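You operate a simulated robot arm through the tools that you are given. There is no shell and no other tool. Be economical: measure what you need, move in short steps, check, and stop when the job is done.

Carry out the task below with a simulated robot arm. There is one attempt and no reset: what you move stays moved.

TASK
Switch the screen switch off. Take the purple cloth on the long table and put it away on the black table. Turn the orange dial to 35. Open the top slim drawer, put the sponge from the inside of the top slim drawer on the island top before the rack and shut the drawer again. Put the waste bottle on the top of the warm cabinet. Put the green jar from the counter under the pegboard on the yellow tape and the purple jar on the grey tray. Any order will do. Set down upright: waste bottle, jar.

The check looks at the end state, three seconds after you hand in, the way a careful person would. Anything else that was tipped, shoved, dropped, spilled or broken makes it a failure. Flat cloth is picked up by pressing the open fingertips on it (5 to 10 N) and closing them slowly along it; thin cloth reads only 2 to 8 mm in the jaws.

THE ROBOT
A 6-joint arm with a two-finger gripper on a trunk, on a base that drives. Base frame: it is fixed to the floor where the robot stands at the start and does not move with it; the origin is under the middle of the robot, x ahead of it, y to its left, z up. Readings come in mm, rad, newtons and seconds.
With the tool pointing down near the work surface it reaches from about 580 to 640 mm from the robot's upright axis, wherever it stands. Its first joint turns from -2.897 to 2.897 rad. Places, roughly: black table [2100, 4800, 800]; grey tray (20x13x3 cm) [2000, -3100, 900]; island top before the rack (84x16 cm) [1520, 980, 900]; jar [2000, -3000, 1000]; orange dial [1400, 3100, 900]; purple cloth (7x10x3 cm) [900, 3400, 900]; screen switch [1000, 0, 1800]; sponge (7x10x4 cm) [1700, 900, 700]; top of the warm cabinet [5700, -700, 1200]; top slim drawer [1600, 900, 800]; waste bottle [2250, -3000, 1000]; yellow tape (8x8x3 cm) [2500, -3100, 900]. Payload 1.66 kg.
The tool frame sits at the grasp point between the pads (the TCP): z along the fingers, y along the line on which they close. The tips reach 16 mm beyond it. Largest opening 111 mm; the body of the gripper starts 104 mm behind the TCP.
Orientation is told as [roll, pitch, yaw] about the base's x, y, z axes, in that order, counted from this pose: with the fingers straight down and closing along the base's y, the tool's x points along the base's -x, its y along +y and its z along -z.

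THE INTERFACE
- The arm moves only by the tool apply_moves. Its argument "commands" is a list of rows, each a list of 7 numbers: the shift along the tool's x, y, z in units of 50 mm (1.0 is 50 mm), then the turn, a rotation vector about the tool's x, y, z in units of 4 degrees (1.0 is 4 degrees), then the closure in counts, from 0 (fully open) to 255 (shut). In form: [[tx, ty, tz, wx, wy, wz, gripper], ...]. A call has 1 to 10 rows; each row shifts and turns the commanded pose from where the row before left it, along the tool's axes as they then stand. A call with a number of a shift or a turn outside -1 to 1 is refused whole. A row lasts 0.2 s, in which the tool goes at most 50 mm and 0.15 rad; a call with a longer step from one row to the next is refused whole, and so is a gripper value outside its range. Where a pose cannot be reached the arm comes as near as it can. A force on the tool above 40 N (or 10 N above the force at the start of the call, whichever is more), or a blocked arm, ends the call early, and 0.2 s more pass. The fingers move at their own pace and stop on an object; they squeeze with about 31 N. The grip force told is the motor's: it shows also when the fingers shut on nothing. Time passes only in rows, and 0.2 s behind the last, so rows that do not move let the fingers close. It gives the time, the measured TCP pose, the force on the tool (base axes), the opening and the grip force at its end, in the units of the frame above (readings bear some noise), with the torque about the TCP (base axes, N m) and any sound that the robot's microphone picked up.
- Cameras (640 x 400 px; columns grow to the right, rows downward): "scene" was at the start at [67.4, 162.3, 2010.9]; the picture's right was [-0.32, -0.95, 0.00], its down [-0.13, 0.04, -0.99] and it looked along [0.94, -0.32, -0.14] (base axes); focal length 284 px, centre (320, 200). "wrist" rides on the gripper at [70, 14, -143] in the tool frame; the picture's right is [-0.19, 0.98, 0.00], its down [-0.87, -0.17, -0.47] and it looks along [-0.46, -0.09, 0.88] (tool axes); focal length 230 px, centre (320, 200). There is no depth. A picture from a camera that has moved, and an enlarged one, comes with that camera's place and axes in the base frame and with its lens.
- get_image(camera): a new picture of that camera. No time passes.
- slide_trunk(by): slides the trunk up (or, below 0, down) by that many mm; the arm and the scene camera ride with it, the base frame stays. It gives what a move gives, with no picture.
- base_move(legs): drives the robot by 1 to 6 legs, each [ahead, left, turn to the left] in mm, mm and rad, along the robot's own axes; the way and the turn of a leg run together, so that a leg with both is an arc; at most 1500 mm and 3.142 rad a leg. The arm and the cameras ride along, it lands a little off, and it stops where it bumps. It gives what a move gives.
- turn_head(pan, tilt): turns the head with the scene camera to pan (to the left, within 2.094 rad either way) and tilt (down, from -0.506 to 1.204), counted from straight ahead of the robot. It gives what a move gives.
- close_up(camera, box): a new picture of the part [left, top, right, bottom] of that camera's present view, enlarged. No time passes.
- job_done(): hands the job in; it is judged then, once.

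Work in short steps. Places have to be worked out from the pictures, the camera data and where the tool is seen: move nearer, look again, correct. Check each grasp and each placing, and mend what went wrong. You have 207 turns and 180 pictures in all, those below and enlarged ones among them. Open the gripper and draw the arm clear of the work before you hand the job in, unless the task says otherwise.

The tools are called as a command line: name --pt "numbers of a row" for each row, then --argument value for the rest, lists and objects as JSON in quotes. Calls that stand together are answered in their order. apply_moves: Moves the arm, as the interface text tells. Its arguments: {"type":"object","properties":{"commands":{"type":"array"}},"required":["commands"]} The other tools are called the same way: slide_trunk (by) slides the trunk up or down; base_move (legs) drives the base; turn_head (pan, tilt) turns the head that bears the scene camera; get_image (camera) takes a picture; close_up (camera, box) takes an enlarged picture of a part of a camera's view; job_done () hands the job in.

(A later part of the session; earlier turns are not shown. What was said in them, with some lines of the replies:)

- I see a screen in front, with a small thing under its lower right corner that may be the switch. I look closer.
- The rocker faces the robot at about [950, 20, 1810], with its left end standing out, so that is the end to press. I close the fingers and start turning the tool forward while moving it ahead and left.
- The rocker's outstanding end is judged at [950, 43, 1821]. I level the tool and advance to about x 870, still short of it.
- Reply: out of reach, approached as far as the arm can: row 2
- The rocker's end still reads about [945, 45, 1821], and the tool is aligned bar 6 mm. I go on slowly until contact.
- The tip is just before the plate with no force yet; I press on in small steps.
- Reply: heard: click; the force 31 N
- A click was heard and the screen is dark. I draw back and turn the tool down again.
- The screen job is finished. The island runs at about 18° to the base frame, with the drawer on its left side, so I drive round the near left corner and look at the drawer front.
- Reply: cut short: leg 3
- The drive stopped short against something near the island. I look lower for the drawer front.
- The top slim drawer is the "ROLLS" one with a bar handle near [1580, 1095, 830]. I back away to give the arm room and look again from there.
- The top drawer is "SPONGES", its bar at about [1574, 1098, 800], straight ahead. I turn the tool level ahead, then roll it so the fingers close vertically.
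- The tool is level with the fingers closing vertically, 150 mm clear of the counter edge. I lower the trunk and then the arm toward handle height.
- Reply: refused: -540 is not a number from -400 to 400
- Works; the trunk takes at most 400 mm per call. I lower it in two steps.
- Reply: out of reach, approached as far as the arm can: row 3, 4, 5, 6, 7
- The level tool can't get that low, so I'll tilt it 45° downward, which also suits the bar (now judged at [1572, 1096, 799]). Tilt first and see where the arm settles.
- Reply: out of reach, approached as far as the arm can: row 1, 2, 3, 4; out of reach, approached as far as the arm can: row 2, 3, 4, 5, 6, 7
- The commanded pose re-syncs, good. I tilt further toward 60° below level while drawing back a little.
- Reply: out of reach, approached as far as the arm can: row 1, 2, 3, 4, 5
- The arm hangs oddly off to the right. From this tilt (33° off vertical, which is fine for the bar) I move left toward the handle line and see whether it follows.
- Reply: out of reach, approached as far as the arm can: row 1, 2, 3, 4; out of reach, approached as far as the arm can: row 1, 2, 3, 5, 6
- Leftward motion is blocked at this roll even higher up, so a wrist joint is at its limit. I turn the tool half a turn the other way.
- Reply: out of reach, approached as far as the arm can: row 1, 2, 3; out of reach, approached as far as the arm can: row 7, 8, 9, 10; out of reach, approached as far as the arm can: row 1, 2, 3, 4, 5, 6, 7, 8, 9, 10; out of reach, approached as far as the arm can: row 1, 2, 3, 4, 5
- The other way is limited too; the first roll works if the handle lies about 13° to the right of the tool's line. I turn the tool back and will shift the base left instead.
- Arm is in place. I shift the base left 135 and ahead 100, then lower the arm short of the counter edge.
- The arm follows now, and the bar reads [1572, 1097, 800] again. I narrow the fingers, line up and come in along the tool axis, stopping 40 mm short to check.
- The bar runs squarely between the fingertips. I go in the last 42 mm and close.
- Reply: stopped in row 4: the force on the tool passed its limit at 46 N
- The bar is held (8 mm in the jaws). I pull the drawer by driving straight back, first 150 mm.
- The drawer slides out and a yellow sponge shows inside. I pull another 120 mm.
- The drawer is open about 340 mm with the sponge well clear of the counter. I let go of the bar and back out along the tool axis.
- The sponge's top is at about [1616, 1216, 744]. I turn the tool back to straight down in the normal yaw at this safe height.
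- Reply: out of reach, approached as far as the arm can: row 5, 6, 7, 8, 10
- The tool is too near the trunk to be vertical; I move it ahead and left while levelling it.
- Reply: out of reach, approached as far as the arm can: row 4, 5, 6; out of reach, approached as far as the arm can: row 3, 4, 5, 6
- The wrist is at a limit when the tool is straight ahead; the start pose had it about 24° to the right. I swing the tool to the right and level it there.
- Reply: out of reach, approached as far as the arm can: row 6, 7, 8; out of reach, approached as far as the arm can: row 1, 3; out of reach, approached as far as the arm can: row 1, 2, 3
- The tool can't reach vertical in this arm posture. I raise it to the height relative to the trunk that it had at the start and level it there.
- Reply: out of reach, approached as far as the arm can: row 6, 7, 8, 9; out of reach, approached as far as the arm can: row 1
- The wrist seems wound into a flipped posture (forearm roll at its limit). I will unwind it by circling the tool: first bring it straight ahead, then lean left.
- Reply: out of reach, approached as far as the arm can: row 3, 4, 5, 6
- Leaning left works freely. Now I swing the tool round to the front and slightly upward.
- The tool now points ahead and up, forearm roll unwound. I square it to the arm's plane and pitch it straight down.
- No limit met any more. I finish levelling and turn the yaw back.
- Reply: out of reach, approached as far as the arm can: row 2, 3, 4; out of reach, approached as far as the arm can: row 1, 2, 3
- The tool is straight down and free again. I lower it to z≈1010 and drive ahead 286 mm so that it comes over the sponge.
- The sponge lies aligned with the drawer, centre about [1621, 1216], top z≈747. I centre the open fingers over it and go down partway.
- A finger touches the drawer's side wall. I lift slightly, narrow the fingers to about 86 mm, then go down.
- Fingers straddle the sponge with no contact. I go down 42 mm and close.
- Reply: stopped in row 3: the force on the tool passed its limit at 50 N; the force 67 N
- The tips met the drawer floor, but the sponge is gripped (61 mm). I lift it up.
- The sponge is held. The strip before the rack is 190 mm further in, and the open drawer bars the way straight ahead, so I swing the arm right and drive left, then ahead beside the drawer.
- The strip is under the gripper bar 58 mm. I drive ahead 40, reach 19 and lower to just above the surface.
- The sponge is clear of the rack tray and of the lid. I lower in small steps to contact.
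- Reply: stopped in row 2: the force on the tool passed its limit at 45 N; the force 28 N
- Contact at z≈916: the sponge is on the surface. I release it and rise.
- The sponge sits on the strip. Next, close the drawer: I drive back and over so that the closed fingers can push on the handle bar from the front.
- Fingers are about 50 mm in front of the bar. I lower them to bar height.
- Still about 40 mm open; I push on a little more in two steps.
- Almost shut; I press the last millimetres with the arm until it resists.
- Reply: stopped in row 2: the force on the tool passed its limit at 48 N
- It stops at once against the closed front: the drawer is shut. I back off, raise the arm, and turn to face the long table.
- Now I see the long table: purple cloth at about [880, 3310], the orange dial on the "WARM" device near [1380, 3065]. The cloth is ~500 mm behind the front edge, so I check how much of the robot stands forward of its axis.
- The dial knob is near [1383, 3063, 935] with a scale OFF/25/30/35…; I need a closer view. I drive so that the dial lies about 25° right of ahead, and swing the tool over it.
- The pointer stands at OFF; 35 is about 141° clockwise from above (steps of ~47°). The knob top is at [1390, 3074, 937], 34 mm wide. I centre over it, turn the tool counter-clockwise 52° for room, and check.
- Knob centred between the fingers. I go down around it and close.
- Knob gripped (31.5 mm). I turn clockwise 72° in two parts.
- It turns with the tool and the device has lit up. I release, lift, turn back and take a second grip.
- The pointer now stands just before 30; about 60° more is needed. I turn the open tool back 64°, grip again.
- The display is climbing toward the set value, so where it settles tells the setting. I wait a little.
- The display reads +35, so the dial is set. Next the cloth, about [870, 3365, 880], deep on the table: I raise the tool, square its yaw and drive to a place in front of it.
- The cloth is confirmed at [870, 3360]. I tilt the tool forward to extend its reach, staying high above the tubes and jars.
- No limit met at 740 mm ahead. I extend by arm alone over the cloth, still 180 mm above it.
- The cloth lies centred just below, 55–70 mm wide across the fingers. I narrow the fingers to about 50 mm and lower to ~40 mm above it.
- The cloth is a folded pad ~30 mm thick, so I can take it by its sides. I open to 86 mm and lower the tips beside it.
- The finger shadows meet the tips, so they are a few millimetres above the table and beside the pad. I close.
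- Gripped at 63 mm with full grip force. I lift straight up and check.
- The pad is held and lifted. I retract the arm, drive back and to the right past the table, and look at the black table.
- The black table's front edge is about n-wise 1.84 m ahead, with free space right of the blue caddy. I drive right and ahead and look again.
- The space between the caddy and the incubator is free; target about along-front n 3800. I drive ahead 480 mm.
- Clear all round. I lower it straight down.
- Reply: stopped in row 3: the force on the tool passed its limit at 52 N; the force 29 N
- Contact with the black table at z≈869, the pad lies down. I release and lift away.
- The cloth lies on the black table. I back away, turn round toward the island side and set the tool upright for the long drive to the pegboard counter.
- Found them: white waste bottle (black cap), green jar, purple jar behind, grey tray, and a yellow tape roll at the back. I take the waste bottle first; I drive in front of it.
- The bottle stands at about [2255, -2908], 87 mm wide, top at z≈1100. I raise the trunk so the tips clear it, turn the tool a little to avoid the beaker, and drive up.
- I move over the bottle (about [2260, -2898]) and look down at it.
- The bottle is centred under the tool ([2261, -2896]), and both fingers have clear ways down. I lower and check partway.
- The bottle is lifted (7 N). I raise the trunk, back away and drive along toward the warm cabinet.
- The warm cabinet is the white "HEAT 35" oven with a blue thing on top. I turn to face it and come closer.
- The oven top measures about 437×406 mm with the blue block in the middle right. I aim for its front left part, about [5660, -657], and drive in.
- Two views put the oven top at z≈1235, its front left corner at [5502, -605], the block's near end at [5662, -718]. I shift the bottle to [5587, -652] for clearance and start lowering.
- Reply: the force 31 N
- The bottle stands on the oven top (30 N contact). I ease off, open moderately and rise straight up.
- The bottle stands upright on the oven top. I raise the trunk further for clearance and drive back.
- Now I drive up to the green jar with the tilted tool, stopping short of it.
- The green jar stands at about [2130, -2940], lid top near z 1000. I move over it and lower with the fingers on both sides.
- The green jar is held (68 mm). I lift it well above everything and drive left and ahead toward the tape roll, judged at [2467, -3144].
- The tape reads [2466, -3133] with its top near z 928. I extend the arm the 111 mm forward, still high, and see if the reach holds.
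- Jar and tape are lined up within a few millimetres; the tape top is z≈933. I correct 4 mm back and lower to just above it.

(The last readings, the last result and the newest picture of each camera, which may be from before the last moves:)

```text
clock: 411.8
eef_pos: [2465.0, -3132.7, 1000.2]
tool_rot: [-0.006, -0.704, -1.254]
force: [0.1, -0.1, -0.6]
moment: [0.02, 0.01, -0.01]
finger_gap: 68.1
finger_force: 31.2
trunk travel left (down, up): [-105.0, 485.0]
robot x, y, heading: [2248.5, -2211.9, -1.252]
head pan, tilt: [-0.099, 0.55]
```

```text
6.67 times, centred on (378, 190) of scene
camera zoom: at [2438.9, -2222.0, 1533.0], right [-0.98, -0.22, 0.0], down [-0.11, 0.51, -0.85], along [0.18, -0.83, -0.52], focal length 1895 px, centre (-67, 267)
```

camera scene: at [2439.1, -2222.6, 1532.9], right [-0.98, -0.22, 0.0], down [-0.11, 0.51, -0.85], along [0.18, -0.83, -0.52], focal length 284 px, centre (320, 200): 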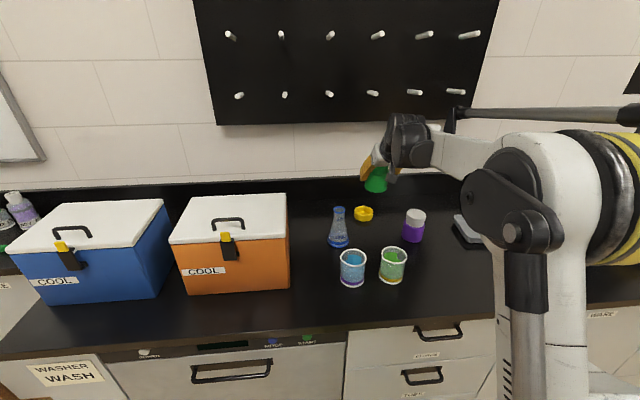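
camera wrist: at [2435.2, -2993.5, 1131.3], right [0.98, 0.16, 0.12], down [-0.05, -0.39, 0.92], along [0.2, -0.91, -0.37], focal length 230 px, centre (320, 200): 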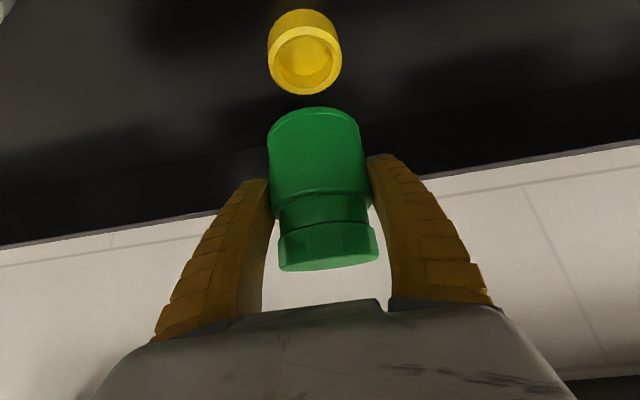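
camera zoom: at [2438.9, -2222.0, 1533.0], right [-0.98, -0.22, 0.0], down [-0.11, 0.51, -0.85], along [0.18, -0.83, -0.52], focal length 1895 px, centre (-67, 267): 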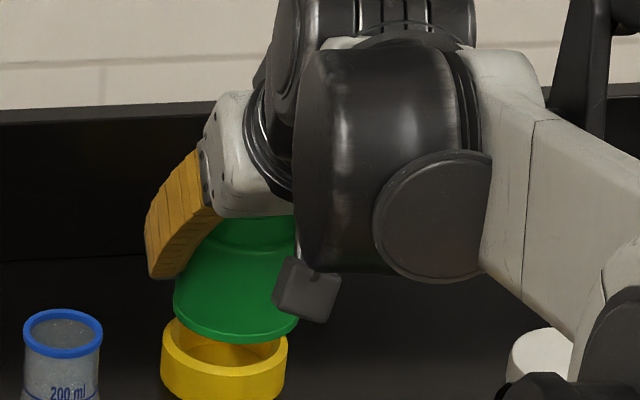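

Both views average out to good alignment; I nudge 3 mm left and lower to contact.

apply_moves --pt "0 0.05 0 0 0 0 255" --pt "0.13 0 0.153 0 0 0 255" --pt "0.052 0 0.061 0 0 0 255" --pt "0.039 0 0.046 0 0 0 255" --pt "0.039 0 0.046 0 0 0 255" --pt "0.039 0 0.046 0 0 0 255" --pt "0.039 0 0.046 0 0 0 255"

close_up --camera "wrist" --box '[200, 50, 440, 200]'

close_up --camera "scene" --box '[330, 160, 426, 220]'

```text
clock: 413.4
eef_pos: [2468.2, -3133.1, 976.1]
tool_rot: [-0.007, -0.705, -1.252]
force: [0.3, 0.0, -0.7]
moment: [0.03, 0.02, 0.01]
finger_gap: 68.1
finger_force: 30.6
trunk travel left (down, up): [-105.0, 485.0]
robot x, y, heading: [2244.3, -2215.1, -1.252]
head pan, tilt: [-0.099, 0.55]
```

```text
2.67 times, centred on (320, 125) of wrist
camera zoom: at [2436.9, -2990.5, 1040.4], right [0.98, 0.16, 0.12], down [-0.05, -0.39, 0.92], along [0.2, -0.91, -0.37], focal length 614 px, centre (320, 400)
```

zoom: 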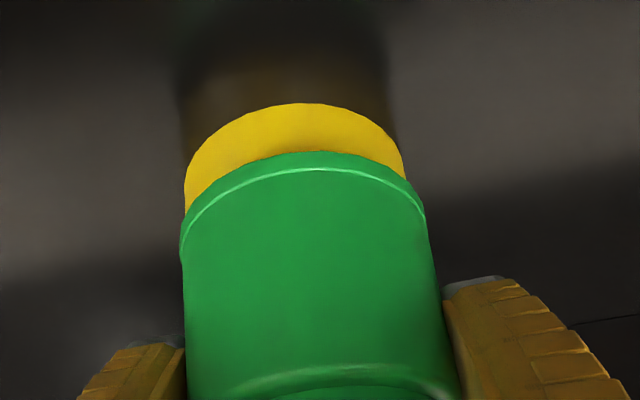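

```text
6.67 times, centred on (378, 190) of scene
camera zoom: at [2438.9, -2221.9, 1533.0], right [-0.98, -0.22, 0.0], down [-0.11, 0.51, -0.85], along [0.18, -0.83, -0.52], focal length 1895 px, centre (-67, 267)
```

zoom: 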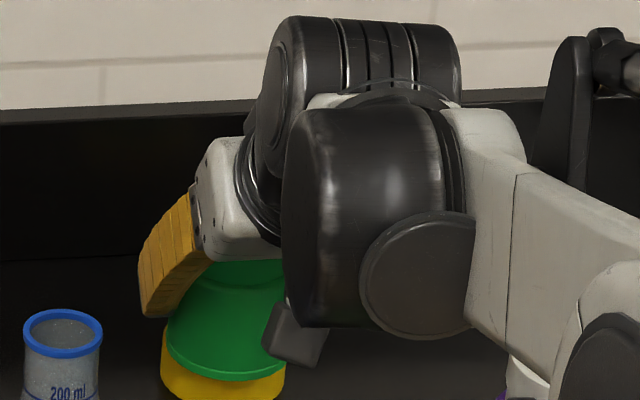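

apply_moves --pt "0.039 0 0.046 0 0 0 255" --pt "0.039 0 0.046 0 0 0 255" --pt "0.039 0 0.046 0 0 0 255" --pt "0.039 0 0.046 0 0 0 255"

```text
clock: 414.4
eef_pos: [2468.2, -3132.2, 964.7]
tool_rot: [-0.008, -0.708, -1.253]
force: [1.4, -3.2, 28.3]
moment: [0.03, -0.04, -0.02]
finger_gap: 69.3
finger_force: 31.1
trunk travel left (down, up): [-105.0, 485.0]
robot x, y, heading: [2249.6, -2214.2, -1.251]
head pan, tilt: [-0.099, 0.55]
```

Contact at z≈965: the jar rests on the tape. I ease off, open and rise straight up.

apply_moves --pt "-0.026 0 -0.03 0 0 0 255" --pt "0 0 0 0 0 0 120" --pt "0 0 0 0 0 0 50" --pt "0 0 0 0 0 0 50" --pt "-0.2 0 -0.23 0 0 0 50" --pt "-0.5 0 -0.6 0 0 0 50" --pt "-0.5 0 -0.6 0 0 0 50" --pt "-0.5 0 -0.6 0 0 0 50" --pt "-0.3 0 -0.36 0 0 0 50"

get_image --camera "wrist"

close_up --camera "scene" --box '[330, 160, 458, 240]'

```text
clock: 416.4
eef_pos: [2467.8, -3131.1, 1122.0]
tool_rot: [-0.009, -0.706, -1.254]
force: [0.5, 0.7, 0.4]
moment: [0.01, -0.05, 0.01]
finger_gap: 90.7
finger_force: 0.6
trunk travel left (down, up): [-105.0, 485.0]
robot x, y, heading: [2244.6, -2214.5, -1.249]
head pan, tilt: [-0.099, 0.55]
```

```text
33 pictures are left
camera wrist: at [2436.3, -2988.6, 1185.7], right [0.98, 0.16, 0.12], down [-0.05, -0.39, 0.92], along [0.2, -0.91, -0.37], focal length 230 px, centre (320, 200)
```

wrist: 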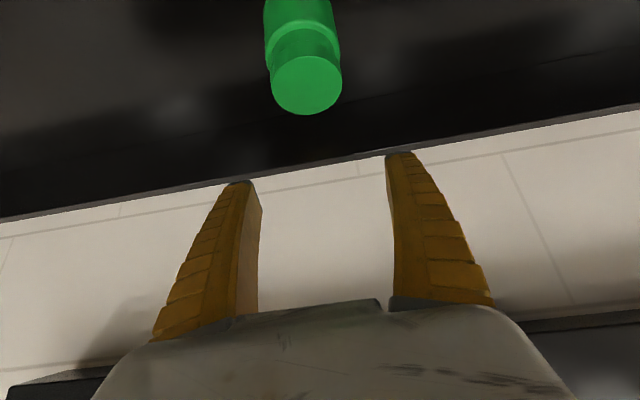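

```text
5.00 times, centred on (394, 200) of scene
camera zoom: at [2438.8, -2221.7, 1533.0], right [-0.98, -0.22, 0.0], down [-0.11, 0.51, -0.85], along [0.18, -0.83, -0.52], focal length 1421 px, centre (-50, 200)
```

zoom: 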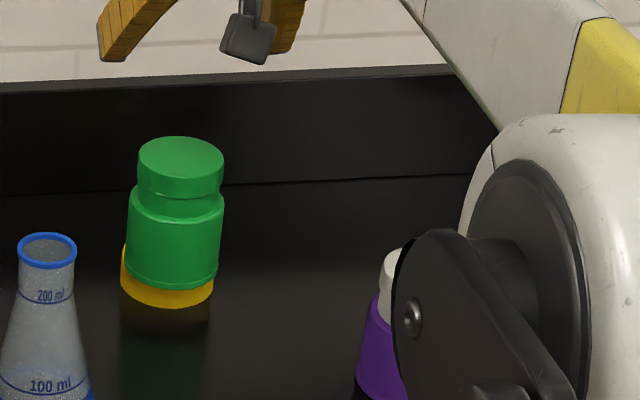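

The green jar stands upright on the tape. Next the purple jar at about [2288, -3053]: I retract, shift the base right and look.

apply_moves --pt "0.35 0 -0.298 0 0 0 0" --pt "0.35 0 -0.298 0 0 0 0" --pt "0.35 0 -0.298 0 0 0 0" --pt "0.35 0 -0.298 0 0 0 0" --pt "0.35 0 -0.298 0 0 0 0"

base_move --legs '[[0, -146, -0.006]]'

get_image --camera "wrist"

get_image --camera "scene"

```text
clock: 417.6
eef_pos: [2435.3, -3022.5, 1121.3]
tool_rot: [-0.008, -0.704, -1.253]
force: [0.3, 0.9, -0.1]
moment: [-0.05, 0.03, 0.02]
finger_gap: 110.9
finger_force: 0.1
trunk travel left (down, up): [-105.0, 485.0]
robot x, y, heading: [2246.1, -2216.3, -1.256]
head pan, tilt: [-0.099, 0.55]
```

```text
clock: 419.0
eef_pos: [2289.9, -3068.3, 1119.0]
tool_rot: [-0.009, -0.707, -1.262]
force: [-0.1, 0.9, -0.3]
moment: [0.01, 0.02, 0.01]
finger_gap: 111.2
finger_force: 0.0
trunk travel left (down, up): [-105.0, 485.0]
robot x, y, heading: [2107.8, -2261.5, -1.262]
head pan, tilt: [-0.099, 0.55]
```

```text
31 pictures are left
camera wrist: at [2259.0, -2926.2, 1185.4], right [0.98, 0.16, 0.12], down [-0.05, -0.39, 0.92], along [0.19, -0.91, -0.37], focal length 230 px, centre (320, 200)
```

wrist: 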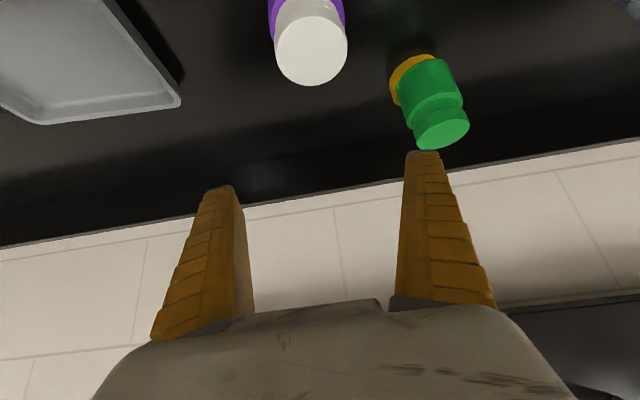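

```text
30 pictures are left
camera scene: at [2300.7, -2268.3, 1533.1], right [-0.98, -0.21, 0.0], down [-0.11, 0.51, -0.85], along [0.18, -0.83, -0.52], focal length 284 px, centre (320, 200)
```

scene: 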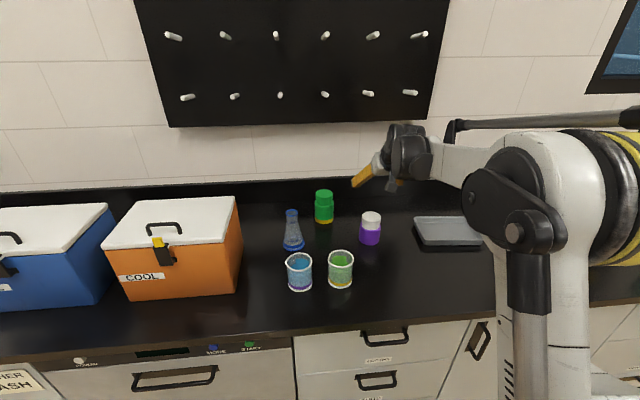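

The purple jar reads [2294, -3050]. I align and lower around it.

apply_moves --pt "0.198 0.17 -0.168 0 0 0 0" --pt "0.365 0 0.429 0 0 0 0" --pt "0.365 0 0.429 0 0 0 0" --pt "0.365 0 0.429 0 0 0 0" --pt "0.365 0 0.429 0 0 0 0"

get_image --camera "wrist"

close_up --camera "scene" --box '[300, 170, 460, 270]'

```text
clock: 420.2
eef_pos: [2292.2, -3054.0, 1007.8]
tool_rot: [-0.008, -0.705, -1.262]
force: [0.3, -0.3, -0.2]
moment: [-0.01, 0.0, -0.04]
finger_gap: 110.8
finger_force: 0.1
trunk travel left (down, up): [-105.0, 485.0]
robot x, y, heading: [2106.6, -2262.1, -1.26]
head pan, tilt: [-0.099, 0.55]
```

```text
29 pictures are left
camera wrist: at [2262.9, -2910.3, 1072.5], right [0.98, 0.16, 0.12], down [-0.05, -0.39, 0.92], along [0.19, -0.91, -0.37], focal length 230 px, centre (320, 200)
```

wrist: 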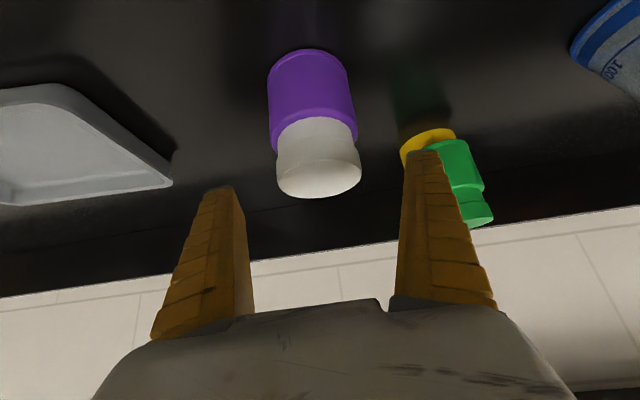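

```text
4.00 times, centred on (380, 220) of scene
camera zoom: at [2301.4, -2268.4, 1533.0], right [-0.98, -0.21, 0.0], down [-0.11, 0.51, -0.85], along [0.18, -0.83, -0.52], focal length 1137 px, centre (80, 120)
```

zoom: 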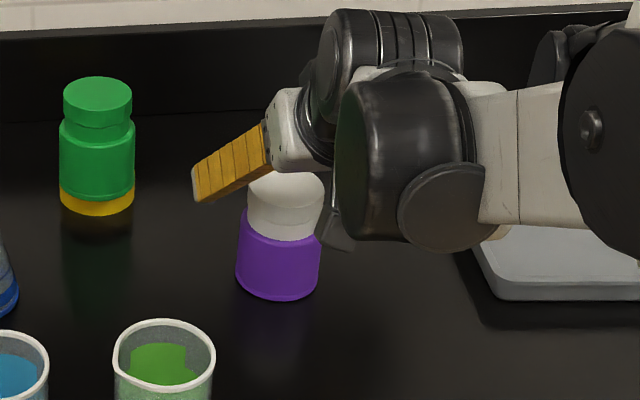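

apply_moves --pt "0.365 0 0.429 0 0 0 0" --pt "0.36 0 0.423 0 0 0 0" --pt "0 0 0 0 0 0 120" --pt "0 0 0 0 0 0 255" --pt "0 0 0 0 0 0 255"

get_image --camera "wrist"

```text
clock: 421.4
eef_pos: [2293.6, -3053.6, 951.7]
tool_rot: [-0.007, -0.702, -1.262]
force: [-0.5, 0.0, -0.5]
moment: [-0.01, 0.0, -0.01]
finger_gap: 67.8
finger_force: 30.8
trunk travel left (down, up): [-105.0, 485.0]
robot x, y, heading: [2104.2, -2258.5, -1.26]
head pan, tilt: [-0.099, 0.55]
```

```text
27 pictures are left
camera wrist: at [2263.0, -2911.6, 1016.5], right [0.98, 0.16, 0.12], down [-0.05, -0.39, 0.92], along [0.19, -0.91, -0.37], focal length 230 px, centre (320, 200)
```

wrist: 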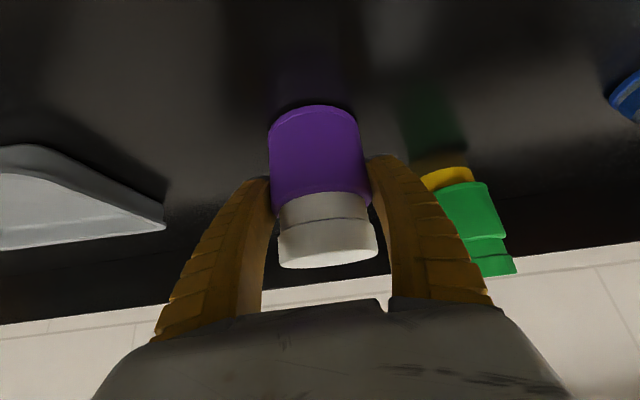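

Purple jar held. I lift it and shift the base 300 mm right to bring it over the grey tray.

apply_moves --pt "-0.2 0 -0.23 0 0 0 255" --pt "-0.55 0 -0.647 0 0 0 255" --pt "-0.55 0 -0.647 0 0 0 255" --pt "-0.55 0 -0.647 0 0 0 255"

base_move --legs '[[0, -298, 0]]'

get_image --camera "wrist"

get_image --camera "scene"

```text
clock: 422.4
eef_pos: [2293.2, -3052.5, 1095.8]
tool_rot: [-0.008, -0.705, -1.263]
force: [0.3, -0.3, -0.7]
moment: [0.01, 0.0, -0.01]
finger_gap: 68.2
finger_force: 31.1
trunk travel left (down, up): [-105.0, 485.0]
robot x, y, heading: [2106.4, -2254.7, -1.263]
head pan, tilt: [-0.099, 0.55]
```

```text
clock: 424.4
eef_pos: [2009.3, -3144.2, 1095.8]
tool_rot: [-0.008, -0.705, -1.262]
force: [-0.4, 0.9, -1.3]
moment: [0.0, 0.01, 0.0]
finger_gap: 68.4
finger_force: 30.5
trunk travel left (down, up): [-105.0, 485.0]
robot x, y, heading: [1820.6, -2349.6, -1.263]
head pan, tilt: [-0.099, 0.55]
```

```text
26 pictures are left
camera wrist: at [1978.9, -3001.7, 1160.1], right [0.98, 0.16, 0.12], down [-0.05, -0.39, 0.92], along [0.19, -0.91, -0.37], focal length 230 px, centre (320, 200)
```

wrist: 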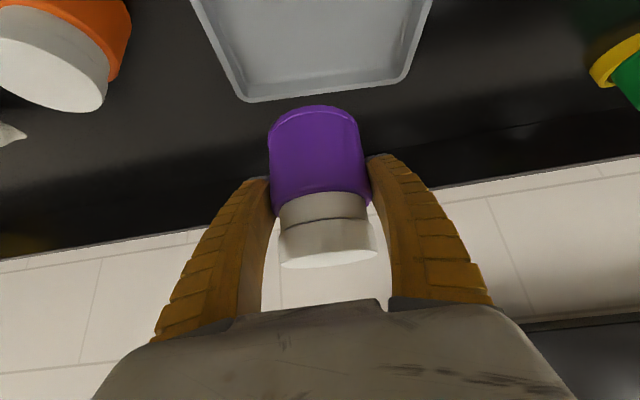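

```text
25 pictures are left
camera scene: at [2016.6, -2359.0, 1533.0], right [-0.98, -0.21, 0.0], down [-0.11, 0.51, -0.85], along [0.18, -0.83, -0.52], focal length 284 px, centre (320, 200)
```

scene: 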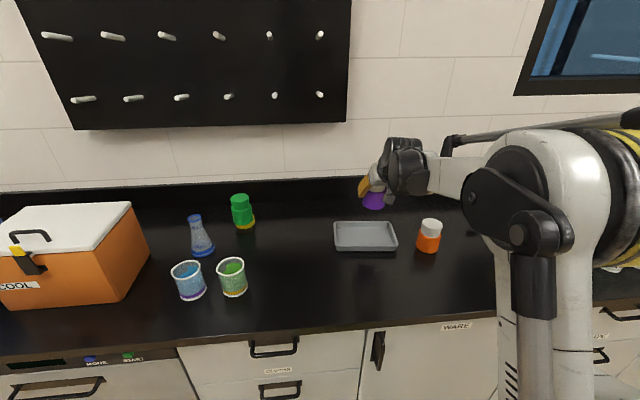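

The tray centre reads [2026, -3146]. I shift 16 mm left, 5 ahead and lower partway.

apply_moves --pt "-0.08 0.31 0.065 0 0 0 255" --pt "0.324 0 0.381 0 0 0 255" --pt "0.324 0 0.381 0 0 0 255" --pt "0.324 0 0.381 0 0 0 255" --pt "0.324 0 0.381 0 0 0 255"

get_image --camera "wrist"

close_up --camera "scene" --box '[310, 180, 438, 260]'

```text
clock: 425.6
eef_pos: [2026.7, -3146.0, 994.4]
tool_rot: [-0.007, -0.704, -1.263]
force: [0.7, -0.2, -0.7]
moment: [-0.02, -0.01, 0.04]
finger_gap: 68.1
finger_force: 30.9
trunk travel left (down, up): [-105.0, 485.0]
robot x, y, heading: [1822.3, -2349.7, -1.261]
head pan, tilt: [-0.099, 0.55]
```

```text
24 pictures are left
camera wrist: at [1996.7, -3003.8, 1059.4], right [0.98, 0.16, 0.12], down [-0.05, -0.39, 0.92], along [0.19, -0.91, -0.37], focal length 230 px, centre (320, 200)
```

wrist: 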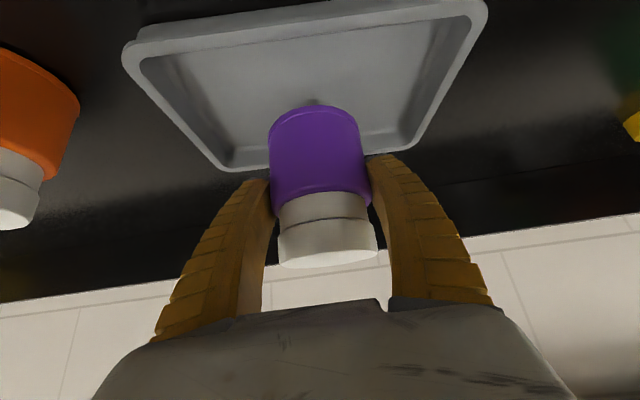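

```text
5.00 times, centred on (374, 220) of scene
camera zoom: at [2017.1, -2359.1, 1533.0], right [-0.98, -0.21, 0.0], down [-0.11, 0.51, -0.85], along [0.18, -0.83, -0.52], focal length 1421 px, centre (50, 100)
```

zoom: 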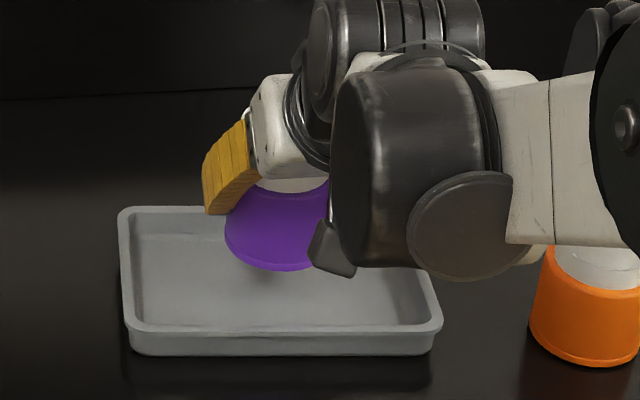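

Jar and tray centres agree within about 8 mm. I lower to contact.

apply_moves --pt "0.162 0 0.19 0 0 0 255" --pt "0.091 0 0.107 0 0 0 255" --pt "0.052 0 0.061 0 0 0 255" --pt "0.039 0 0.046 0 0 0 255" --pt "0.039 0 0.046 0 0 0 255" --pt "0.039 0 0.046 0 0 0 255"

close_up --camera "scene" --box '[310, 180, 438, 260]'

```text
clock: 427.0
eef_pos: [2025.0, -3145.2, 963.2]
tool_rot: [-0.005, -0.705, -1.262]
force: [1.3, -0.3, -0.7]
moment: [0.0, 0.0, 0.01]
finger_gap: 68.2
finger_force: 31.2
trunk travel left (down, up): [-105.0, 485.0]
robot x, y, heading: [1822.7, -2353.4, -1.261]
head pan, tilt: [-0.099, 0.55]
```

```text
5.00 times, centred on (374, 220) of scene
camera zoom: at [2017.1, -2358.8, 1533.0], right [-0.98, -0.21, 0.0], down [-0.11, 0.51, -0.85], along [0.18, -0.83, -0.52], focal length 1421 px, centre (50, 100)
```

zoom: 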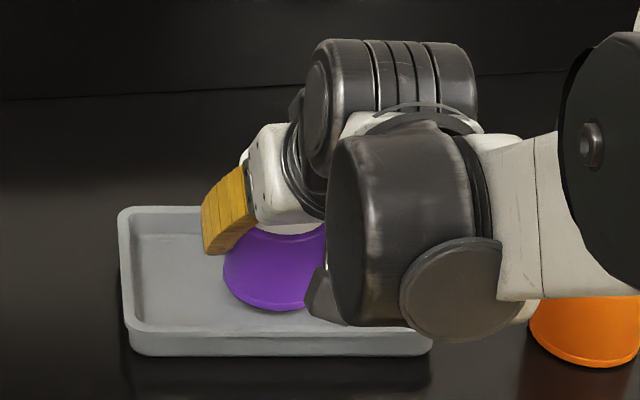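

apply_moves --pt "-0.122 0 0.104 0 0 0 255" --pt "0.039 0 0.046 0 0 0 255" --pt "0.039 0 0.046 0 0 0 255" --pt "0.039 0 0.046 0 0 0 255" --pt "0.039 0 0.046 0 0 0 255"

```text
clock: 428.2
eef_pos: [2026.7, -3151.4, 953.7]
tool_rot: [-0.006, -0.709, -1.261]
force: [3.4, -8.8, 28.1]
moment: [0.04, -0.01, -0.03]
finger_gap: 68.8
finger_force: 31.2
trunk travel left (down, up): [-105.0, 485.0]
robot x, y, heading: [1825.7, -2348.8, -1.26]
head pan, tilt: [-0.099, 0.55]
```

Contact with the tray floor. I ease off, open and rise.

apply_moves --pt "-0.026 0 -0.03 0 0 0 255" --pt "0 0 0 0 0 0 120" --pt "0 0 0 0 0 0 50" --pt "0 0 0 0 0 0 50" --pt "-0.2 0 -0.23 0 0 0 50" --pt "-0.5 0 -0.6 0 0 0 50" --pt "-0.5 0 -0.6 0 0 0 50" --pt "-0.5 0 -0.6 0 0 0 50"

get_image --camera "wrist"

close_up --camera "scene" --box '[200, 170, 440, 320]'

```text
clock: 430.0
eef_pos: [2026.7, -3151.7, 1086.6]
tool_rot: [-0.006, -0.705, -1.261]
force: [0.3, 0.7, -0.2]
moment: [-0.01, -0.04, 0.01]
finger_gap: 90.4
finger_force: 0.8
trunk travel left (down, up): [-105.0, 485.0]
robot x, y, heading: [1824.2, -2350.9, -1.268]
head pan, tilt: [-0.099, 0.55]
```

```text
21 pictures are left
camera wrist: at [1997.3, -3009.2, 1151.9], right [0.98, 0.16, 0.12], down [-0.05, -0.39, 0.92], along [0.19, -0.91, -0.37], focal length 230 px, centre (320, 200)
```

wrist: 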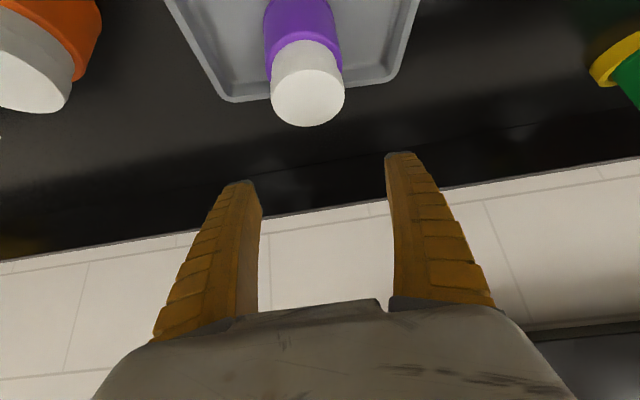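

```text
2.67 times, centred on (320, 245) of scene
camera zoom: at [2017.0, -2358.5, 1533.0], right [-0.98, -0.21, 0.0], down [-0.11, 0.51, -0.85], along [0.18, -0.83, -0.52], focal length 758 px, centre (320, 80)
```

zoom: 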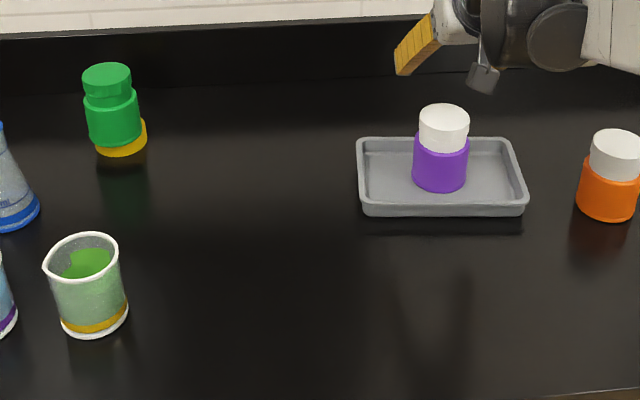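

close_up --camera "scene" --box '[216, 185, 264, 235]'

base_move --legs '[[-500, 0, 0]]'

get_image --camera "scene"

```text
8.00 times, centred on (240, 210) of scene
camera zoom: at [2017.0, -2358.5, 1533.0], right [-0.98, -0.21, 0.0], down [-0.11, 0.51, -0.85], along [0.18, -0.83, -0.52], focal length 2274 px, centre (960, 120)
```

zoom: 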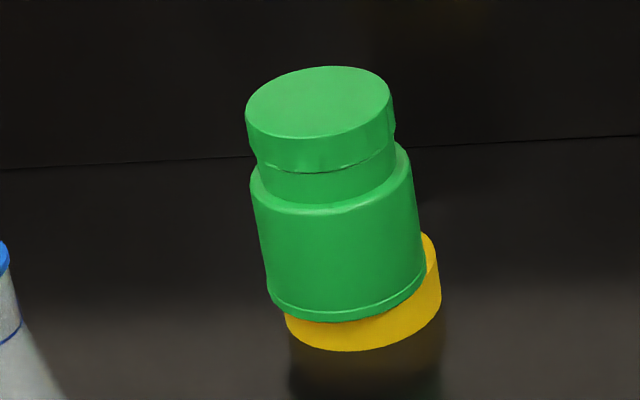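

```text
clock: 432.9
eef_pos: [1873.2, -2685.8, 1085.8]
tool_rot: [-0.008, -0.705, -1.27]
force: [0.3, 0.1, 0.4]
moment: [-0.02, 0.02, 0.02]
finger_gap: 90.4
finger_force: 0.5
trunk travel left (down, up): [-105.0, 485.0]
robot x, y, heading: [1674.6, -1880.5, -1.271]
head pan, tilt: [-0.099, 0.55]
```

```text
18 pictures are left
camera scene: at [1869.1, -1891.2, 1533.0], right [-0.98, -0.2, 0.0], down [-0.1, 0.51, -0.85], along [0.17, -0.84, -0.52], focal length 284 px, centre (320, 200)
```

scene: 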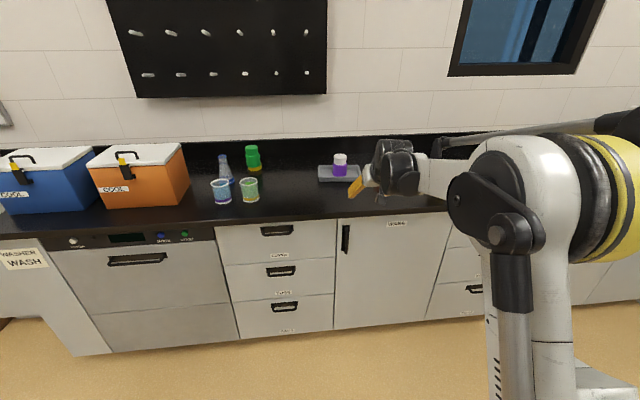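

All jobs are checked: screen off, sponge on the strip and drawer shut, dial settled at +35, cloth on the black table, bottle on the warm cabinet, green jar upright on the tape, purple jar in the tray. The gripper is open and the arm stands clear, so I hand in.

job_done

```text
The job is handed in.
```

I carried out every part of the task and handed it in; I haven't seen the judge's result.

- **Screen switch:** off; it clicked and the screen went dark.
- **Purple cloth:** lying on the black table, to the right of the blue caddy.
- **Orange dial:** at 35; the device's display climbed to +35 and stayed there.
- **Sponge and drawer:** the sponge is on the island top before the rack, and the top slim drawer is pushed fully shut.
- **Waste bottle:** upright on the front left of the warm cabinet's top, clear of the blue block.
- **Green jar:** upright on the yellow tape, about 8 mm off its centre.
- **Purple jar:** upright in the grey tray.

The base stopped short once early on, apparently against the island's cabinet front. I saw nothing knocked over or moved by it.
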